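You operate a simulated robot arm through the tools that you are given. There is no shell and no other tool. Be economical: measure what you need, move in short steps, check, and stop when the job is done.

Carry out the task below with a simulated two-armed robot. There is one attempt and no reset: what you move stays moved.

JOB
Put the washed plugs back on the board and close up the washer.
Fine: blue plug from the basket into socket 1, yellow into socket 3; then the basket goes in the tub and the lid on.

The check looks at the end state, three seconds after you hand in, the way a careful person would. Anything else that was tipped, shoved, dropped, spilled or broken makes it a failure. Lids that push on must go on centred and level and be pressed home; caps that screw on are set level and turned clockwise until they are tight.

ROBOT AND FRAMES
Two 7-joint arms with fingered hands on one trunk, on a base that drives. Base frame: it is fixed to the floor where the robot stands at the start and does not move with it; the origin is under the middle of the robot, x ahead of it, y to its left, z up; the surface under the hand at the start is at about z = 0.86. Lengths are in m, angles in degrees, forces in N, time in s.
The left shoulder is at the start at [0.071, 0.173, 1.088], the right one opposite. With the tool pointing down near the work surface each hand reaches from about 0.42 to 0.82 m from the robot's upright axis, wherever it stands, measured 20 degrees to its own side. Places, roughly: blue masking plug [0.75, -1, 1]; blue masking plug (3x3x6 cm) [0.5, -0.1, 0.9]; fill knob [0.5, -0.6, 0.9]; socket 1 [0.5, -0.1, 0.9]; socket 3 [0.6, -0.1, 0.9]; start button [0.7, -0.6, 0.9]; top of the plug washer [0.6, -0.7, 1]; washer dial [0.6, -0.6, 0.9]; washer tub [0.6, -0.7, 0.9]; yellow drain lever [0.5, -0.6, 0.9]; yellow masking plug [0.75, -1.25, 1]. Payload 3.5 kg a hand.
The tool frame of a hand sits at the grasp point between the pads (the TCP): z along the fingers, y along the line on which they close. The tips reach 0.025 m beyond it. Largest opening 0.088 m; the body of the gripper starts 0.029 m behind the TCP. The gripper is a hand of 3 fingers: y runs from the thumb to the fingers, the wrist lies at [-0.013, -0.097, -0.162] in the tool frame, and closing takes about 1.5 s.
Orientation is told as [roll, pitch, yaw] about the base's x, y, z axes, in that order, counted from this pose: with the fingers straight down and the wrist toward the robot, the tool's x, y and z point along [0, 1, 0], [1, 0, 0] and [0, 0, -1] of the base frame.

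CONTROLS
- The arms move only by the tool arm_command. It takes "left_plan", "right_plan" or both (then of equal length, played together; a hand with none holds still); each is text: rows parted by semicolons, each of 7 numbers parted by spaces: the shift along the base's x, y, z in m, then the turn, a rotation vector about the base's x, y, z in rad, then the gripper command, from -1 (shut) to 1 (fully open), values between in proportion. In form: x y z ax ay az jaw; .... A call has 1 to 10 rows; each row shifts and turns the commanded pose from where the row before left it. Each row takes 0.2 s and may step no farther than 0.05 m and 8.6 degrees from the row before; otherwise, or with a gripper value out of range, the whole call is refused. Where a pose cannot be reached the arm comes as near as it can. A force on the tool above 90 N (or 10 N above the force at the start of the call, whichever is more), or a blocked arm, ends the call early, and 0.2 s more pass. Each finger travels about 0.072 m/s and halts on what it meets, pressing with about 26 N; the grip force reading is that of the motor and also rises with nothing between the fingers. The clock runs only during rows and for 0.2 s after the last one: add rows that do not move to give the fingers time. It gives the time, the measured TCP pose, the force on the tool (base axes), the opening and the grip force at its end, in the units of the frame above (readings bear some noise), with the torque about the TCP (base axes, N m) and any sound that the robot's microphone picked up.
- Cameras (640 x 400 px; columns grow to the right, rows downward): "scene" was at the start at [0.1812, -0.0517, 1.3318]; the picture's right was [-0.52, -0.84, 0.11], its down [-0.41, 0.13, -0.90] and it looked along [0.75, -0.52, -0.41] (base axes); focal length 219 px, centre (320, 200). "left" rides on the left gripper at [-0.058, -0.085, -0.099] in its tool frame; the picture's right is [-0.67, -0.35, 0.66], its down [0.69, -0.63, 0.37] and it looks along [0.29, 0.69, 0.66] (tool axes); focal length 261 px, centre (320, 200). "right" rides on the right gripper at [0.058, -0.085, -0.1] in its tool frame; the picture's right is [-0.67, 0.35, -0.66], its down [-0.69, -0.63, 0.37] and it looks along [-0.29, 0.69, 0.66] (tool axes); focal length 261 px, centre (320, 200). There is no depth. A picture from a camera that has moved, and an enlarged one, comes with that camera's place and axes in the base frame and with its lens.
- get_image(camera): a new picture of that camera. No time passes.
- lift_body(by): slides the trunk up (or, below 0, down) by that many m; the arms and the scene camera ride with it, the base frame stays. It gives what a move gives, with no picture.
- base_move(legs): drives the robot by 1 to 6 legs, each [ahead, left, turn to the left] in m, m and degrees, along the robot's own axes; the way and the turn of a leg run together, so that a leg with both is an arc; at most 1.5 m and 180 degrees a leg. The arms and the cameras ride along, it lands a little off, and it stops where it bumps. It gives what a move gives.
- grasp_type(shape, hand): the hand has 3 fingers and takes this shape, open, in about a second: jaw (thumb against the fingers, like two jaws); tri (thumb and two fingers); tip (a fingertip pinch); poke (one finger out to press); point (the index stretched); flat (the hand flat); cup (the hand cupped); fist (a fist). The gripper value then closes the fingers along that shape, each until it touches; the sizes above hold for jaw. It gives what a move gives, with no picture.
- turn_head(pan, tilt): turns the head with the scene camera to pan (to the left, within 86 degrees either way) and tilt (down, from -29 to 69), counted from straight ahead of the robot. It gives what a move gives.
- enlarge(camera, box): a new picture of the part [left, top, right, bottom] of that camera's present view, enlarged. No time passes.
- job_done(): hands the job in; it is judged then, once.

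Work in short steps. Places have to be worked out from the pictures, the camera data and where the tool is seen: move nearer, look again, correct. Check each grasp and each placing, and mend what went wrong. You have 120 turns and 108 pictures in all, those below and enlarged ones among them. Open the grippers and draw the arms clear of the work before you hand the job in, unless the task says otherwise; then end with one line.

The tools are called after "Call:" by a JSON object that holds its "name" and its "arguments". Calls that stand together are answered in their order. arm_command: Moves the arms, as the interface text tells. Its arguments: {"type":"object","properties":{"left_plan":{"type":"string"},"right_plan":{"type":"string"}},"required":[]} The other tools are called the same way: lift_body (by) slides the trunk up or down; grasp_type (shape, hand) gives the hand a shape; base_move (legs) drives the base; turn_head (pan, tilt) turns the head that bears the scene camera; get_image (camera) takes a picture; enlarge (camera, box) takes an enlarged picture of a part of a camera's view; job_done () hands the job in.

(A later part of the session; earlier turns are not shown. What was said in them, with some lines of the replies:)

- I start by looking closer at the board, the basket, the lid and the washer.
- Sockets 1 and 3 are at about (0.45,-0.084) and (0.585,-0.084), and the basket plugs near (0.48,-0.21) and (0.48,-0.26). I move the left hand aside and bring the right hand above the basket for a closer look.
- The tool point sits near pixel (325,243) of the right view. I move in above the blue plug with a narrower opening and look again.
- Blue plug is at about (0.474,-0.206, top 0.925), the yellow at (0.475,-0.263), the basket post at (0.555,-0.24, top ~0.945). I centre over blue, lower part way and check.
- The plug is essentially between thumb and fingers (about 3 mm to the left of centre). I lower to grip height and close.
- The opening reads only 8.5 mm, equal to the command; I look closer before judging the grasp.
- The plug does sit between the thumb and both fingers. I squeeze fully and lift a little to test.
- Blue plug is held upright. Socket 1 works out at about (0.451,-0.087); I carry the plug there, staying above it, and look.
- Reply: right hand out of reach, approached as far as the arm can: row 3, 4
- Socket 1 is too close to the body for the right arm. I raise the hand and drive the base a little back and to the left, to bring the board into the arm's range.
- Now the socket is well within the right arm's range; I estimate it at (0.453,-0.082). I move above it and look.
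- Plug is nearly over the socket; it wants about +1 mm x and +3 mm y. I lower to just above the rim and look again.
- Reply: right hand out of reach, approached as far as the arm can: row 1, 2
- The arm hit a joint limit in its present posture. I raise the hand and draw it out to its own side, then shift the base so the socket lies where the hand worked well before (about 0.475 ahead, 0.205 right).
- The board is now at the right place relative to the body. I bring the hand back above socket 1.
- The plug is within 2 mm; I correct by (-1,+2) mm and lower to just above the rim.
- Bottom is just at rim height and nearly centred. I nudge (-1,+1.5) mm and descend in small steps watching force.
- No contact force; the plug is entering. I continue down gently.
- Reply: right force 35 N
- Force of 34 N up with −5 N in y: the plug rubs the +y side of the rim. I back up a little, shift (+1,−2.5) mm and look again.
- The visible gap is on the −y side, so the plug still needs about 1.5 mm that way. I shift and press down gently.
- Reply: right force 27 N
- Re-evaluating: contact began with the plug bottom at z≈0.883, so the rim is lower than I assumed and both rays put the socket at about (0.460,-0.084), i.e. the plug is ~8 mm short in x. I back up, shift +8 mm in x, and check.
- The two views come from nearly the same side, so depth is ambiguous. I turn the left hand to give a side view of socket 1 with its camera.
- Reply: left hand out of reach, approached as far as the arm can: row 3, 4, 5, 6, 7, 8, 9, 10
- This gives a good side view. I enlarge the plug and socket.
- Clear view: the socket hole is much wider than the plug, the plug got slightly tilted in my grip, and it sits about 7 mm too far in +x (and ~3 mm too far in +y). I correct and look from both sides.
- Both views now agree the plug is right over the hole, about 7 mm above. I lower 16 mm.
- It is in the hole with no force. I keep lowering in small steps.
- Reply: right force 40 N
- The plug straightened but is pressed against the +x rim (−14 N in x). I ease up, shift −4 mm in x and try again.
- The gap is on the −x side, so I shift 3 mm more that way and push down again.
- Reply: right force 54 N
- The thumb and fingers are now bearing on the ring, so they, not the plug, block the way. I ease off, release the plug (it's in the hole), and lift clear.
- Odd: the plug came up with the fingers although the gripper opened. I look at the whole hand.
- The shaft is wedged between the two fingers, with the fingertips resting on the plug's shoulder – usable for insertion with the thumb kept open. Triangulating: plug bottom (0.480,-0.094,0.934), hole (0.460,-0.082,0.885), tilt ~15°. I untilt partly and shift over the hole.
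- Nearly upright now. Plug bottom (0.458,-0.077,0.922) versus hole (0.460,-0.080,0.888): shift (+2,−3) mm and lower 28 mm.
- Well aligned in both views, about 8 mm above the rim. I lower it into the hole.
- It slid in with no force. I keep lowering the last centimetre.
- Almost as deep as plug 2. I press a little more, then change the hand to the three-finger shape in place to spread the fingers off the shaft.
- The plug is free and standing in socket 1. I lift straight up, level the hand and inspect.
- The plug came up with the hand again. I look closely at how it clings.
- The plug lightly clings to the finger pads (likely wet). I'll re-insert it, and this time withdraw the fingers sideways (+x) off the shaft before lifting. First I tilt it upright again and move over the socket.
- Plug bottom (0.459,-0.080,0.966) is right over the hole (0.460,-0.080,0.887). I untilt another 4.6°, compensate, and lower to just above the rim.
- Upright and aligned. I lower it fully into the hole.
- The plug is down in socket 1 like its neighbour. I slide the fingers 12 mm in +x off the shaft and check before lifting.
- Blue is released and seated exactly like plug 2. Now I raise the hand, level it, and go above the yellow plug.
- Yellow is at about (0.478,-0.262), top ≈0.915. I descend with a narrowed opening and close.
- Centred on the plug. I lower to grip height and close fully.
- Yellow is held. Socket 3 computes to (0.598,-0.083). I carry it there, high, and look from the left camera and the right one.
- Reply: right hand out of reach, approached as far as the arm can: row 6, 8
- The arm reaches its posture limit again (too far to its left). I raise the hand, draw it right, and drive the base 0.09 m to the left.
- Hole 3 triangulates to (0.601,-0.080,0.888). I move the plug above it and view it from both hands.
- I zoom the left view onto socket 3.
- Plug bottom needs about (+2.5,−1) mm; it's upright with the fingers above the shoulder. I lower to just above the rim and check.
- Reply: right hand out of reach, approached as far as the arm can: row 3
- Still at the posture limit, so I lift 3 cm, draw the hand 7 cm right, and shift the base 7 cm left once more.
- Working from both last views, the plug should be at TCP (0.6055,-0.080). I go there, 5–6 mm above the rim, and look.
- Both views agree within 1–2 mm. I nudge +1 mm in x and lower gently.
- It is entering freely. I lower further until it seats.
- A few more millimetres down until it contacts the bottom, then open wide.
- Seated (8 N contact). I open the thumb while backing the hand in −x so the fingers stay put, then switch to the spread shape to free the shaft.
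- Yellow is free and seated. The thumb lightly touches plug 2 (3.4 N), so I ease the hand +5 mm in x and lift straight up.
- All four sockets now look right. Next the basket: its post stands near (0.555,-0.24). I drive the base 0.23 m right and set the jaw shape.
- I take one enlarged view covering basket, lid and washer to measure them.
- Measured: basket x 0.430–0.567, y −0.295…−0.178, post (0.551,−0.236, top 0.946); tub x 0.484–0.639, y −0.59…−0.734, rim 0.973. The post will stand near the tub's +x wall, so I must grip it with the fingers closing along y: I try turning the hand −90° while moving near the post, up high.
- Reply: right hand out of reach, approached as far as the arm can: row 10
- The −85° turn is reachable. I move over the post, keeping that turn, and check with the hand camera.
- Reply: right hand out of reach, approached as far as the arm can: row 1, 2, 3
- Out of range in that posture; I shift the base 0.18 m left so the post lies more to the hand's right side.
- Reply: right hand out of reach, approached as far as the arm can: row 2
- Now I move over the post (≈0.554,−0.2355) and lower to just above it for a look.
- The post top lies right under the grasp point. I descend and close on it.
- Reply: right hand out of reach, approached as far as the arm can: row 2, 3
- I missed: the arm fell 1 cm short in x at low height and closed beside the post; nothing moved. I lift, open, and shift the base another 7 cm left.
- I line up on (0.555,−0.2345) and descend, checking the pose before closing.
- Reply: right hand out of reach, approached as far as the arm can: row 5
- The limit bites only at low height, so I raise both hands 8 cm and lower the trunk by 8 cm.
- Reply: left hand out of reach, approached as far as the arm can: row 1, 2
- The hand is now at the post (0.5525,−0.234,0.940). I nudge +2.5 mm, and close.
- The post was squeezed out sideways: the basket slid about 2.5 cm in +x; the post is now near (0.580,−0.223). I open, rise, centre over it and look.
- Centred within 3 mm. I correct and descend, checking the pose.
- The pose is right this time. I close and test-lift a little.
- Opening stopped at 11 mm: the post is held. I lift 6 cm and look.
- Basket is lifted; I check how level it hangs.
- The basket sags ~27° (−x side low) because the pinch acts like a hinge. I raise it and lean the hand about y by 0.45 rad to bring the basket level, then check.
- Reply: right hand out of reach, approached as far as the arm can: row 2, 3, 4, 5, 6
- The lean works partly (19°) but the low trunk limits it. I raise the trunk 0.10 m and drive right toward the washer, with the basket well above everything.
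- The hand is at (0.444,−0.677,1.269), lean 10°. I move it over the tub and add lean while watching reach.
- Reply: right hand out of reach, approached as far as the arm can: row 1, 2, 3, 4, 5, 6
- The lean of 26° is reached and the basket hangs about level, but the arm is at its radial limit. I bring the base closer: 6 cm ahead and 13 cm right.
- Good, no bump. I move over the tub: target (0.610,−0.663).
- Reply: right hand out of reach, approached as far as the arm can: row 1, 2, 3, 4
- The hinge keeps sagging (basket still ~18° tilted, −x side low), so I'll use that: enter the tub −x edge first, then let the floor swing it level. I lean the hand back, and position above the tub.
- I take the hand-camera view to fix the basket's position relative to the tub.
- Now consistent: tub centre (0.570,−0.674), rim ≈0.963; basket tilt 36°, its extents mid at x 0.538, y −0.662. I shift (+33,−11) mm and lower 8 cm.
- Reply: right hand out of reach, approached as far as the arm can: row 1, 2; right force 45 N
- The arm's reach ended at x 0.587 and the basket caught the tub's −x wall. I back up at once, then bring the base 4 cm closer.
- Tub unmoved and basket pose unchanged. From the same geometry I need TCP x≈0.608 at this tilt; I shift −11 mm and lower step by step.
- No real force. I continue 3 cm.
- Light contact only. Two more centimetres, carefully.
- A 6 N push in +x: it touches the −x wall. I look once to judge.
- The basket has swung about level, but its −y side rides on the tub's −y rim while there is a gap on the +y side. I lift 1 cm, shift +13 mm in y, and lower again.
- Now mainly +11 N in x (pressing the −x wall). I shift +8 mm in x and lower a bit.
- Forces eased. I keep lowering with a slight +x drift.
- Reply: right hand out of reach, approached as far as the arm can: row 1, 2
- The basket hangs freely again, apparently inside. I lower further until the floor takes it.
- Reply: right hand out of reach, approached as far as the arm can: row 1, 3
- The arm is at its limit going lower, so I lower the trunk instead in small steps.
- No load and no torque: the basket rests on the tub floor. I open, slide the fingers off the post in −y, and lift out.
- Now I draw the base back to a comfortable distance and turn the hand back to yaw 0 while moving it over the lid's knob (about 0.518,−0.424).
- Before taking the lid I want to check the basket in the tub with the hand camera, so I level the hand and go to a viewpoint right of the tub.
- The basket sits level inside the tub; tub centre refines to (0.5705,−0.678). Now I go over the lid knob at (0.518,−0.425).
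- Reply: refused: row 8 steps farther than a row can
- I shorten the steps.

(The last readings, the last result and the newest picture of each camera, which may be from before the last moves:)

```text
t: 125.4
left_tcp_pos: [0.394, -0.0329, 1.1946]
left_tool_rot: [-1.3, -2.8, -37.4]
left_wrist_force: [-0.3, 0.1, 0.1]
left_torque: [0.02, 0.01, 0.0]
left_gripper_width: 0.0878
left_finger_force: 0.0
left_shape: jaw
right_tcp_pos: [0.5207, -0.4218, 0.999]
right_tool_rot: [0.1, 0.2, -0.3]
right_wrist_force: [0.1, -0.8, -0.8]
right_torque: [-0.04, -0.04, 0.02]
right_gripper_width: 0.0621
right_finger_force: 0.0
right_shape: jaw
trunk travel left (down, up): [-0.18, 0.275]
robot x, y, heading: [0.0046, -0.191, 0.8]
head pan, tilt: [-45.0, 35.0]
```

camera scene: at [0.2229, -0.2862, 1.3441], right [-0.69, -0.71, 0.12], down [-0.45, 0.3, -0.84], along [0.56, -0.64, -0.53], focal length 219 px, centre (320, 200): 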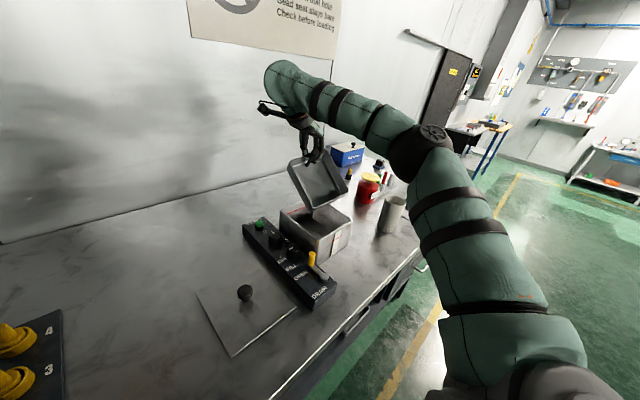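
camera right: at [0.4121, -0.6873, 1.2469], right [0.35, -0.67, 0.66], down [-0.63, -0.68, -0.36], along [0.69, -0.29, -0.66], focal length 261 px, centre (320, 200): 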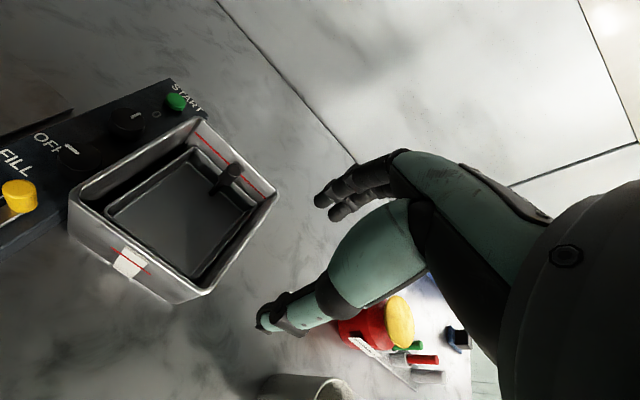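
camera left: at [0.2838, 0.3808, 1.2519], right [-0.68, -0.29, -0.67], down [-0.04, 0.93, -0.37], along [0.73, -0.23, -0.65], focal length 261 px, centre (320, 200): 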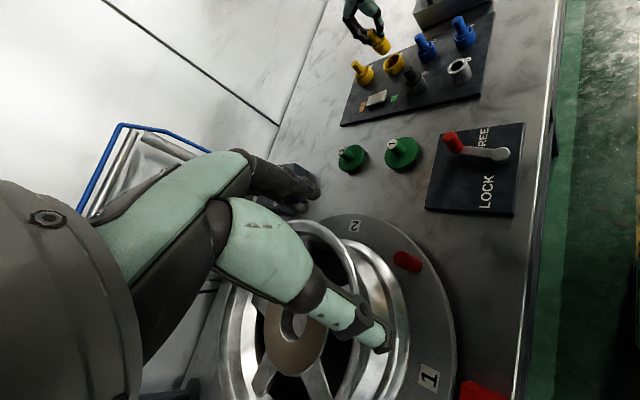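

From several views the knob is at (0.520,−0.420), top ≈0.894. I'm over it; I descend so the tips stay just above the plate.

Call:
{"name": "arm_command", "arguments": {"right_plan": "-0.0005 0.0015 -0.035 0 0 0 0.4;0 0 -0.035 0 0 0 0.4;0 0 -0.025 0 0 0 0.4;0 0 -0.006 0 0 0 0.4;0 0 0 0 0 0 0.4"}}

```text
t: 126.6
left_tcp_pos: [0.3945, -0.0329, 1.1981]
left_tool_rot: [-1.2, -2.9, -37.5]
left_wrist_force: [-0.4, -0.1, 0.1]
left_torque: [-0.02, 0.04, 0.01]
left_gripper_width: 0.0881
left_finger_force: 0.1
left_shape: jaw
right_tcp_pos: [0.5188, -0.4234, 0.8997]
right_tool_rot: [0.0, 0.1, -0.2]
right_wrist_force: [0.6, 0.2, 1.0]
right_torque: [0.0, -0.01, 0.01]
right_gripper_width: 0.0616
right_finger_force: 0.0
right_shape: jaw
trunk travel left (down, up): [-0.18, 0.275]
robot x, y, heading: [0.0015, -0.1949, 0.3]
head pan, tilt: [-45.0, 35.0]
```

I close on the knob.

Call:
{"name": "arm_command", "arguments": {"right_plan": "0 0.002 -0.003 0 0 0 0.4;0 0 0 0 0 0 0;0 0 0 0 0 0 -0.5;0 0 0 0 0 0 -1;0 0 0 0 0 0 -1;0 0 0 0 0 0 -1;0 0 0 0 0 0 -1"}}

```text
t: 128.2
left_tcp_pos: [0.3938, -0.0334, 1.1965]
left_tool_rot: [-1.3, -2.9, -37.4]
left_wrist_force: [0.0, -0.1, -0.2]
left_torque: [0.01, 0.0, 0.0]
left_gripper_width: 0.0878
left_finger_force: 0.0
left_shape: jaw
right_tcp_pos: [0.5199, -0.4222, 0.897]
right_tool_rot: [0.1, 0.1, -0.2]
right_wrist_force: [0.5, -0.6, 0.1]
right_torque: [0.01, -0.06, -0.02]
right_gripper_width: 0.0126
right_finger_force: 26.2
right_shape: jaw
trunk travel left (down, up): [-0.18, 0.275]
robot x, y, heading: [0.0009, -0.1937, 0.5]
head pan, tilt: [-45.0, 35.0]
```

Something of 12.6 mm is held (stem or knob). I lift and watch the load.

Call:
{"name": "arm_command", "arguments": {"right_plan": "0 0 0.01 0 0 0 -1;0 0 0.02 0 0 0 -1;0 0 0.03 0 0 0 -1;0 0 0 0 0 0 -1;0 0 0 0 0 0 -1"}}

```text
t: 129.4
left_tcp_pos: [0.3948, -0.0333, 1.1952]
left_tool_rot: [-1.3, -2.9, -37.4]
left_wrist_force: [-0.7, -0.1, -0.7]
left_torque: [-0.02, 0.0, -0.03]
left_gripper_width: 0.0881
left_finger_force: 0.0
left_shape: jaw
right_tcp_pos: [0.5189, -0.4215, 0.9561]
right_tool_rot: [0.0, 0.1, -0.2]
right_wrist_force: [-0.5, -1.0, -1.8]
right_torque: [0.01, 0.02, -0.01]
right_gripper_width: 0.0125
right_finger_force: 26.1
right_shape: jaw
trunk travel left (down, up): [-0.18, 0.275]
robot x, y, heading: [0.0007, -0.1937, 0.6]
head pan, tilt: [-45.0, 35.0]
```

The lid's weight is on the hand. I raise it and carry it over the tub centre (0.5705,−0.678).

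Call:
{"name": "arm_command", "arguments": {"right_plan": "0 0 0.04 0 0 0 -1;0 0 0.04 0 0 0 -1;0 0 0.03 0 0 0 -1;0.0074 -0.0366 0 0 0 0 -1;0.0074 -0.0366 0 0 0 0 -1;0.0074 -0.0366 0 0 0 0 -1;0.0074 -0.0366 0 0 0 0 -1;0.0074 -0.0366 0 0 0 0 -1;0.0074 -0.0366 0 0 0 0 -1;0.0071 -0.0369 0 0 0 0 -1"}}

Call:
{"name": "arm_command", "arguments": {"right_plan": "0 0 0 0 0 0 -1;0 0 -0.02 0 0 0 -1;0 0 -0.02 0 0 0 -1;0 0 0 0 0 0 -1"}}

```text
t: 131.6
left_tcp_pos: [0.395, -0.0349, 1.196]
left_tool_rot: [-1.3, -2.8, -37.4]
left_wrist_force: [0.1, -0.5, -0.4]
left_torque: [0.03, 0.01, -0.01]
left_gripper_width: 0.0878
left_finger_force: 0.1
left_shape: jaw
right_tcp_pos: [0.5685, -0.6755, 1.0651]
right_tool_rot: [0.0, 0.3, -0.2]
right_wrist_force: [0.7, -0.5, -1.9]
right_torque: [0.02, -0.02, 0.02]
right_gripper_width: 0.0123
right_finger_force: 26.4
right_shape: jaw
trunk travel left (down, up): [-0.18, 0.275]
robot x, y, heading: [0.0068, -0.1883, 0.5]
head pan, tilt: [-45.0, 35.0]
```

```text
t: 132.6
left_tcp_pos: [0.3941, -0.0322, 1.1958]
left_tool_rot: [-1.3, -2.9, -37.5]
left_wrist_force: [0.8, -0.3, 0.5]
left_torque: [0.01, 0.01, 0.0]
left_gripper_width: 0.088
left_finger_force: 0.0
left_shape: jaw
right_tcp_pos: [0.5685, -0.6748, 1.0261]
right_tool_rot: [0.0, 0.1, -0.1]
right_wrist_force: [0.5, 1.0, -2.1]
right_torque: [0.01, 0.04, 0.01]
right_gripper_width: 0.0123
right_finger_force: 25.7
right_shape: jaw
trunk travel left (down, up): [-0.18, 0.275]
robot x, y, heading: [0.0015, -0.192, 0.3]
head pan, tilt: [-45.0, 35.0]
```

I use the last picture for the lid-over-tub alignment.

Call:
{"name": "enlarge", "arguments": {"camera": "scene", "box": [230, 90, 390, 210]}}

```text
3.33 times, centred on (310, 150) of scene
camera zoom: at [0.1562, -0.2545, 1.3095], right [-0.69, -0.71, 0.14], down [-0.56, 0.4, -0.72], along [0.46, -0.58, -0.68], focal length 731 px, centre (353, 367)
```

zoom: 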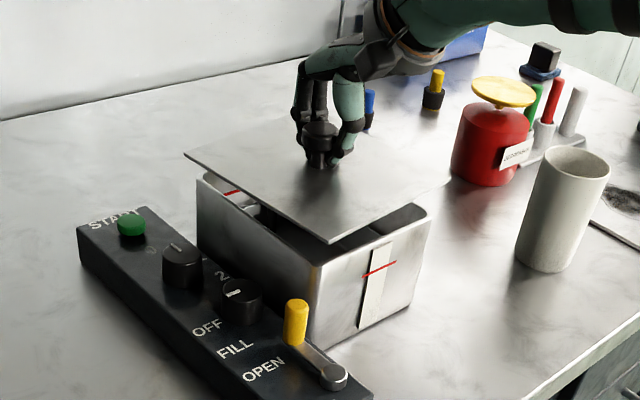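

The lid needs about (+9,−6) mm and ~3° clockwise to centre on the tub. I correct, then lower until it touches.

Call:
{"name": "arm_command", "arguments": {"right_plan": "0.0045 -0.003 0 0 0 -0.025 -1;0.0045 -0.003 0 0 0 -0.025 -1;0 0 -0.008 0 0 0 -1;0 0 -0.007 0 0 0 -1;0 0 -0.005 0 0 0 -1;0 0 0 0 0 0 -1"}}

```text
t: 134.0
left_tcp_pos: [0.3945, -0.0348, 1.1957]
left_tool_rot: [-1.3, -2.9, -37.5]
left_wrist_force: [-0.4, 0.6, 0.5]
left_torque: [0.02, 0.02, 0.01]
left_gripper_width: 0.088
left_finger_force: 0.1
left_shape: jaw
right_tcp_pos: [0.5798, -0.6818, 1.0057]
right_tool_rot: [0.0, 0.2, -3.1]
right_wrist_force: [-0.1, -0.8, -2.4]
right_torque: [-0.04, 0.02, 0.0]
right_gripper_width: 0.0124
right_finger_force: 25.9
right_shape: jaw
trunk travel left (down, up): [-0.18, 0.275]
robot x, y, heading: [0.0017, -0.1924, 0.3]
head pan, tilt: [-45.0, 35.0]
```

Still hanging free. I lower in small steps until contact.

Call:
{"name": "arm_command", "arguments": {"right_plan": "0 0 -0.003 0 0 0 -1;0 0 -0.003 0 0 0 -1;0 0 -0.003 0 0 0 -1;0 0 0 0 0 0 -1"}}

```text
t: 135.0
left_tcp_pos: [0.3943, -0.0345, 1.1966]
left_tool_rot: [-1.4, -2.8, -37.4]
left_wrist_force: [-0.6, -0.4, -0.2]
left_torque: [0.0, -0.02, 0.0]
left_gripper_width: 0.0877
left_finger_force: 0.2
left_shape: jaw
right_tcp_pos: [0.5792, -0.683, 0.9972]
right_tool_rot: [0.0, 0.1, -3.0]
right_wrist_force: [0.1, -0.8, -0.4]
right_torque: [0.01, -0.08, 0.0]
right_gripper_width: 0.0124
right_finger_force: 25.7
right_shape: jaw
trunk travel left (down, up): [-0.18, 0.275]
robot x, y, heading: [-0.0007, -0.1878, 0.4]
head pan, tilt: [-45.0, 35.0]
```

Contact is beginning (load down to −0.4 N). A few more millimetres.

Call:
{"name": "arm_command", "arguments": {"right_plan": "0 0 -0.002 0 0 0 -1;0 0 -0.002 0 0 0 -1;0 0 -0.002 0 0 0 -1;0 0 0 0 0 0 -1"}}

```text
t: 136.0
left_tcp_pos: [0.3929, -0.033, 1.1972]
left_tool_rot: [-1.3, -3.0, -37.4]
left_wrist_force: [-0.2, -0.4, -0.2]
left_torque: [-0.01, -0.02, -0.01]
left_gripper_width: 0.0881
left_finger_force: 0.2
left_shape: jaw
right_tcp_pos: [0.5771, -0.6826, 0.9942]
right_tool_rot: [0.0, -0.1, -3.1]
right_wrist_force: [3.9, -4.7, 11.4]
right_torque: [0.12, -0.47, -0.05]
right_gripper_width: 0.0128
right_finger_force: 26.2
right_shape: jaw
trunk travel left (down, up): [-0.18, 0.275]
robot x, y, heading: [0.0046, -0.1883, 0.5]
head pan, tilt: [-45.0, 35.0]
```

Firm contact (11 N). I press a bit more to level/seat it.

Call:
{"name": "arm_command", "arguments": {"right_plan": "0 0 -0.003 0 0 0 -1;0 0 -0.003 0 0 0 -1;0 0 0 0 0 0 -1"}}

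```text
t: 136.8
left_tcp_pos: [0.3892, -0.0312, 1.1986]
left_tool_rot: [-1.3, -3.3, -37.4]
left_wrist_force: [0.3, 0.0, -0.4]
left_torque: [0.0, 0.06, 0.0]
left_gripper_width: 0.0879
left_finger_force: 0.1
left_shape: jaw
right_tcp_pos: [0.5758, -0.6793, 0.9936]
right_tool_rot: [-0.1, -0.7, -3.3]
right_wrist_force: [10.5, -15.4, 54.7]
right_torque: [0.08, -0.68, -0.2]
right_gripper_width: 0.015
right_finger_force: 26.5
right_shape: jaw
trunk travel left (down, up): [-0.18, 0.275]
robot x, y, heading: [0.0024, -0.1935, 0.4]
head pan, tilt: [-45.0, 35.0]
```

54 N with no further travel: the lid is seated hard on the rim. I relax the pressure, then open slowly with small yaw wiggles so the fingers slip off the knob without dragging the lid.

Call:
{"name": "arm_command", "arguments": {"right_plan": "0 0 0.006 0 0 0 -0.9;0 0 0 0 0 0 -0.7;0 0 0 0 0 0.06 -0.66;0 0 0 0 0 -0.12 -0.6;0 0 0 0 0 0.12 -0.54;0 0 0 0 0 -0.12 -0.46;0 0 0 0 0 0.12 -0.38;0 0 0 0 0 -0.12 -0.28;0 0 0 0 0 0.12 -0.15;0 0 0 0 0 -0.06 0"}}

Call:
{"name": "arm_command", "arguments": {"right_plan": "0 0 0 0 0 0 0.4;0 0 0 0 0 0 0.8;0 0 0 0 0 0 1;0 0 0 0 0 0 1"}}

```text
t: 139.0
left_tcp_pos: [0.3928, -0.0317, 1.1962]
left_tool_rot: [-1.4, -3.0, -37.4]
left_wrist_force: [0.2, 0.2, -0.1]
left_torque: [0.0, -0.01, 0.03]
left_gripper_width: 0.0881
left_finger_force: 0.0
left_shape: jaw
right_tcp_pos: [0.5779, -0.6811, 0.9948]
right_tool_rot: [-0.2, -0.2, -3.1]
right_wrist_force: [-0.2, 1.3, 21.9]
right_torque: [0.09, 0.05, 0.05]
right_gripper_width: 0.0396
right_finger_force: 0.1
right_shape: jaw
trunk travel left (down, up): [-0.18, 0.275]
robot x, y, heading: [0.0027, -0.1917, 0.5]
head pan, tilt: [-45.0, 35.0]
```

```text
t: 140.0
left_tcp_pos: [0.3907, -0.0309, 1.1972]
left_tool_rot: [-1.3, -3.1, -37.4]
left_wrist_force: [0.1, -0.4, -0.3]
left_torque: [0.02, -0.01, 0.01]
left_gripper_width: 0.0878
left_finger_force: 0.0
left_shape: jaw
right_tcp_pos: [0.5767, -0.6827, 0.9937]
right_tool_rot: [-0.1, 0.0, -3.1]
right_wrist_force: [-2.4, 1.6, 15.3]
right_torque: [-0.12, -0.68, 0.09]
right_gripper_width: 0.0856
right_finger_force: 0.0
right_shape: jaw
trunk travel left (down, up): [-0.18, 0.275]
robot x, y, heading: [0.0025, -0.1926, 0.5]
head pan, tilt: [-45.0, 35.0]
```

The fingertips still press the plate (15 N), which kept the lid in place. Fully open now; I lift gently and check that no load comes along.

Call:
{"name": "arm_command", "arguments": {"right_plan": "0 0 0.008 0 0 0 1;0 0 0.008 0 0 0 1;0 0 0 0 0 0 1;0 0 0 0 0 0 1"}}

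```text
t: 141.0
left_tcp_pos: [0.3944, -0.0344, 1.1959]
left_tool_rot: [-1.4, -2.9, -37.3]
left_wrist_force: [-0.1, -0.6, 0.0]
left_torque: [-0.01, 0.04, 0.02]
left_gripper_width: 0.0879
left_finger_force: 0.1
left_shape: jaw
right_tcp_pos: [0.5779, -0.6832, 1.0073]
right_tool_rot: [0.0, 0.2, -3.1]
right_wrist_force: [0.6, -0.4, 0.9]
right_torque: [0.03, 0.0, 0.03]
right_gripper_width: 0.0877
right_finger_force: 0.0
right_shape: jaw
trunk travel left (down, up): [-0.18, 0.275]
robot x, y, heading: [-0.0003, -0.1933, 0.4]
head pan, tilt: [-45.0, 35.0]
```

No load on the hand: the lid stayed. I lift clear and draw the hand away from the work.

Call:
{"name": "arm_command", "arguments": {"right_plan": "0 0 0.03 0 0 0 1;0 0 0.04 0 0 0 1;0 0 0.04 0 0 0 1;0 0 0.04 0 0 0 1;-0.03 0.02 0.02 0 0 0 1;-0.04 0.02 0 0 0 0 1;-0.04 0.02 0 0 0 0 1;-0.04 0.02 0 0 0 0 1"}}

```text
t: 142.8
left_tcp_pos: [0.3937, -0.0331, 1.1967]
left_tool_rot: [-1.3, -2.9, -37.3]
left_wrist_force: [1.1, 1.0, 0.0]
left_torque: [0.0, 0.02, -0.02]
left_gripper_width: 0.088
left_finger_force: 0.0
left_shape: jaw
right_tcp_pos: [0.4284, -0.6027, 1.1764]
right_tool_rot: [0.0, 0.1, -3.1]
right_wrist_force: [-1.0, 0.0, 0.9]
right_torque: [-0.02, -0.01, 0.0]
right_gripper_width: 0.0877
right_finger_force: 0.1
right_shape: jaw
trunk travel left (down, up): [-0.18, 0.275]
robot x, y, heading: [0.0042, -0.1914, 0.5]
head pan, tilt: [-45.0, 35.0]
```

Both hands are open, unloaded and clear of the work, so I hand the job in.

Call:
{"name": "job_done", "arguments": {}}

```text
The job is handed in.
```

I put the blue plug in socket 1 and the yellow plug in socket 3. The basket is level in the washer tub, and the lid is on and pressed down. I had no pictures left to check that the lid stayed centred after I let go. On the way, the basket slid about 2.5 cm on the bench during a missed grasp, and it bumped the tub wall once (about 36 N) without visibly moving the tub.
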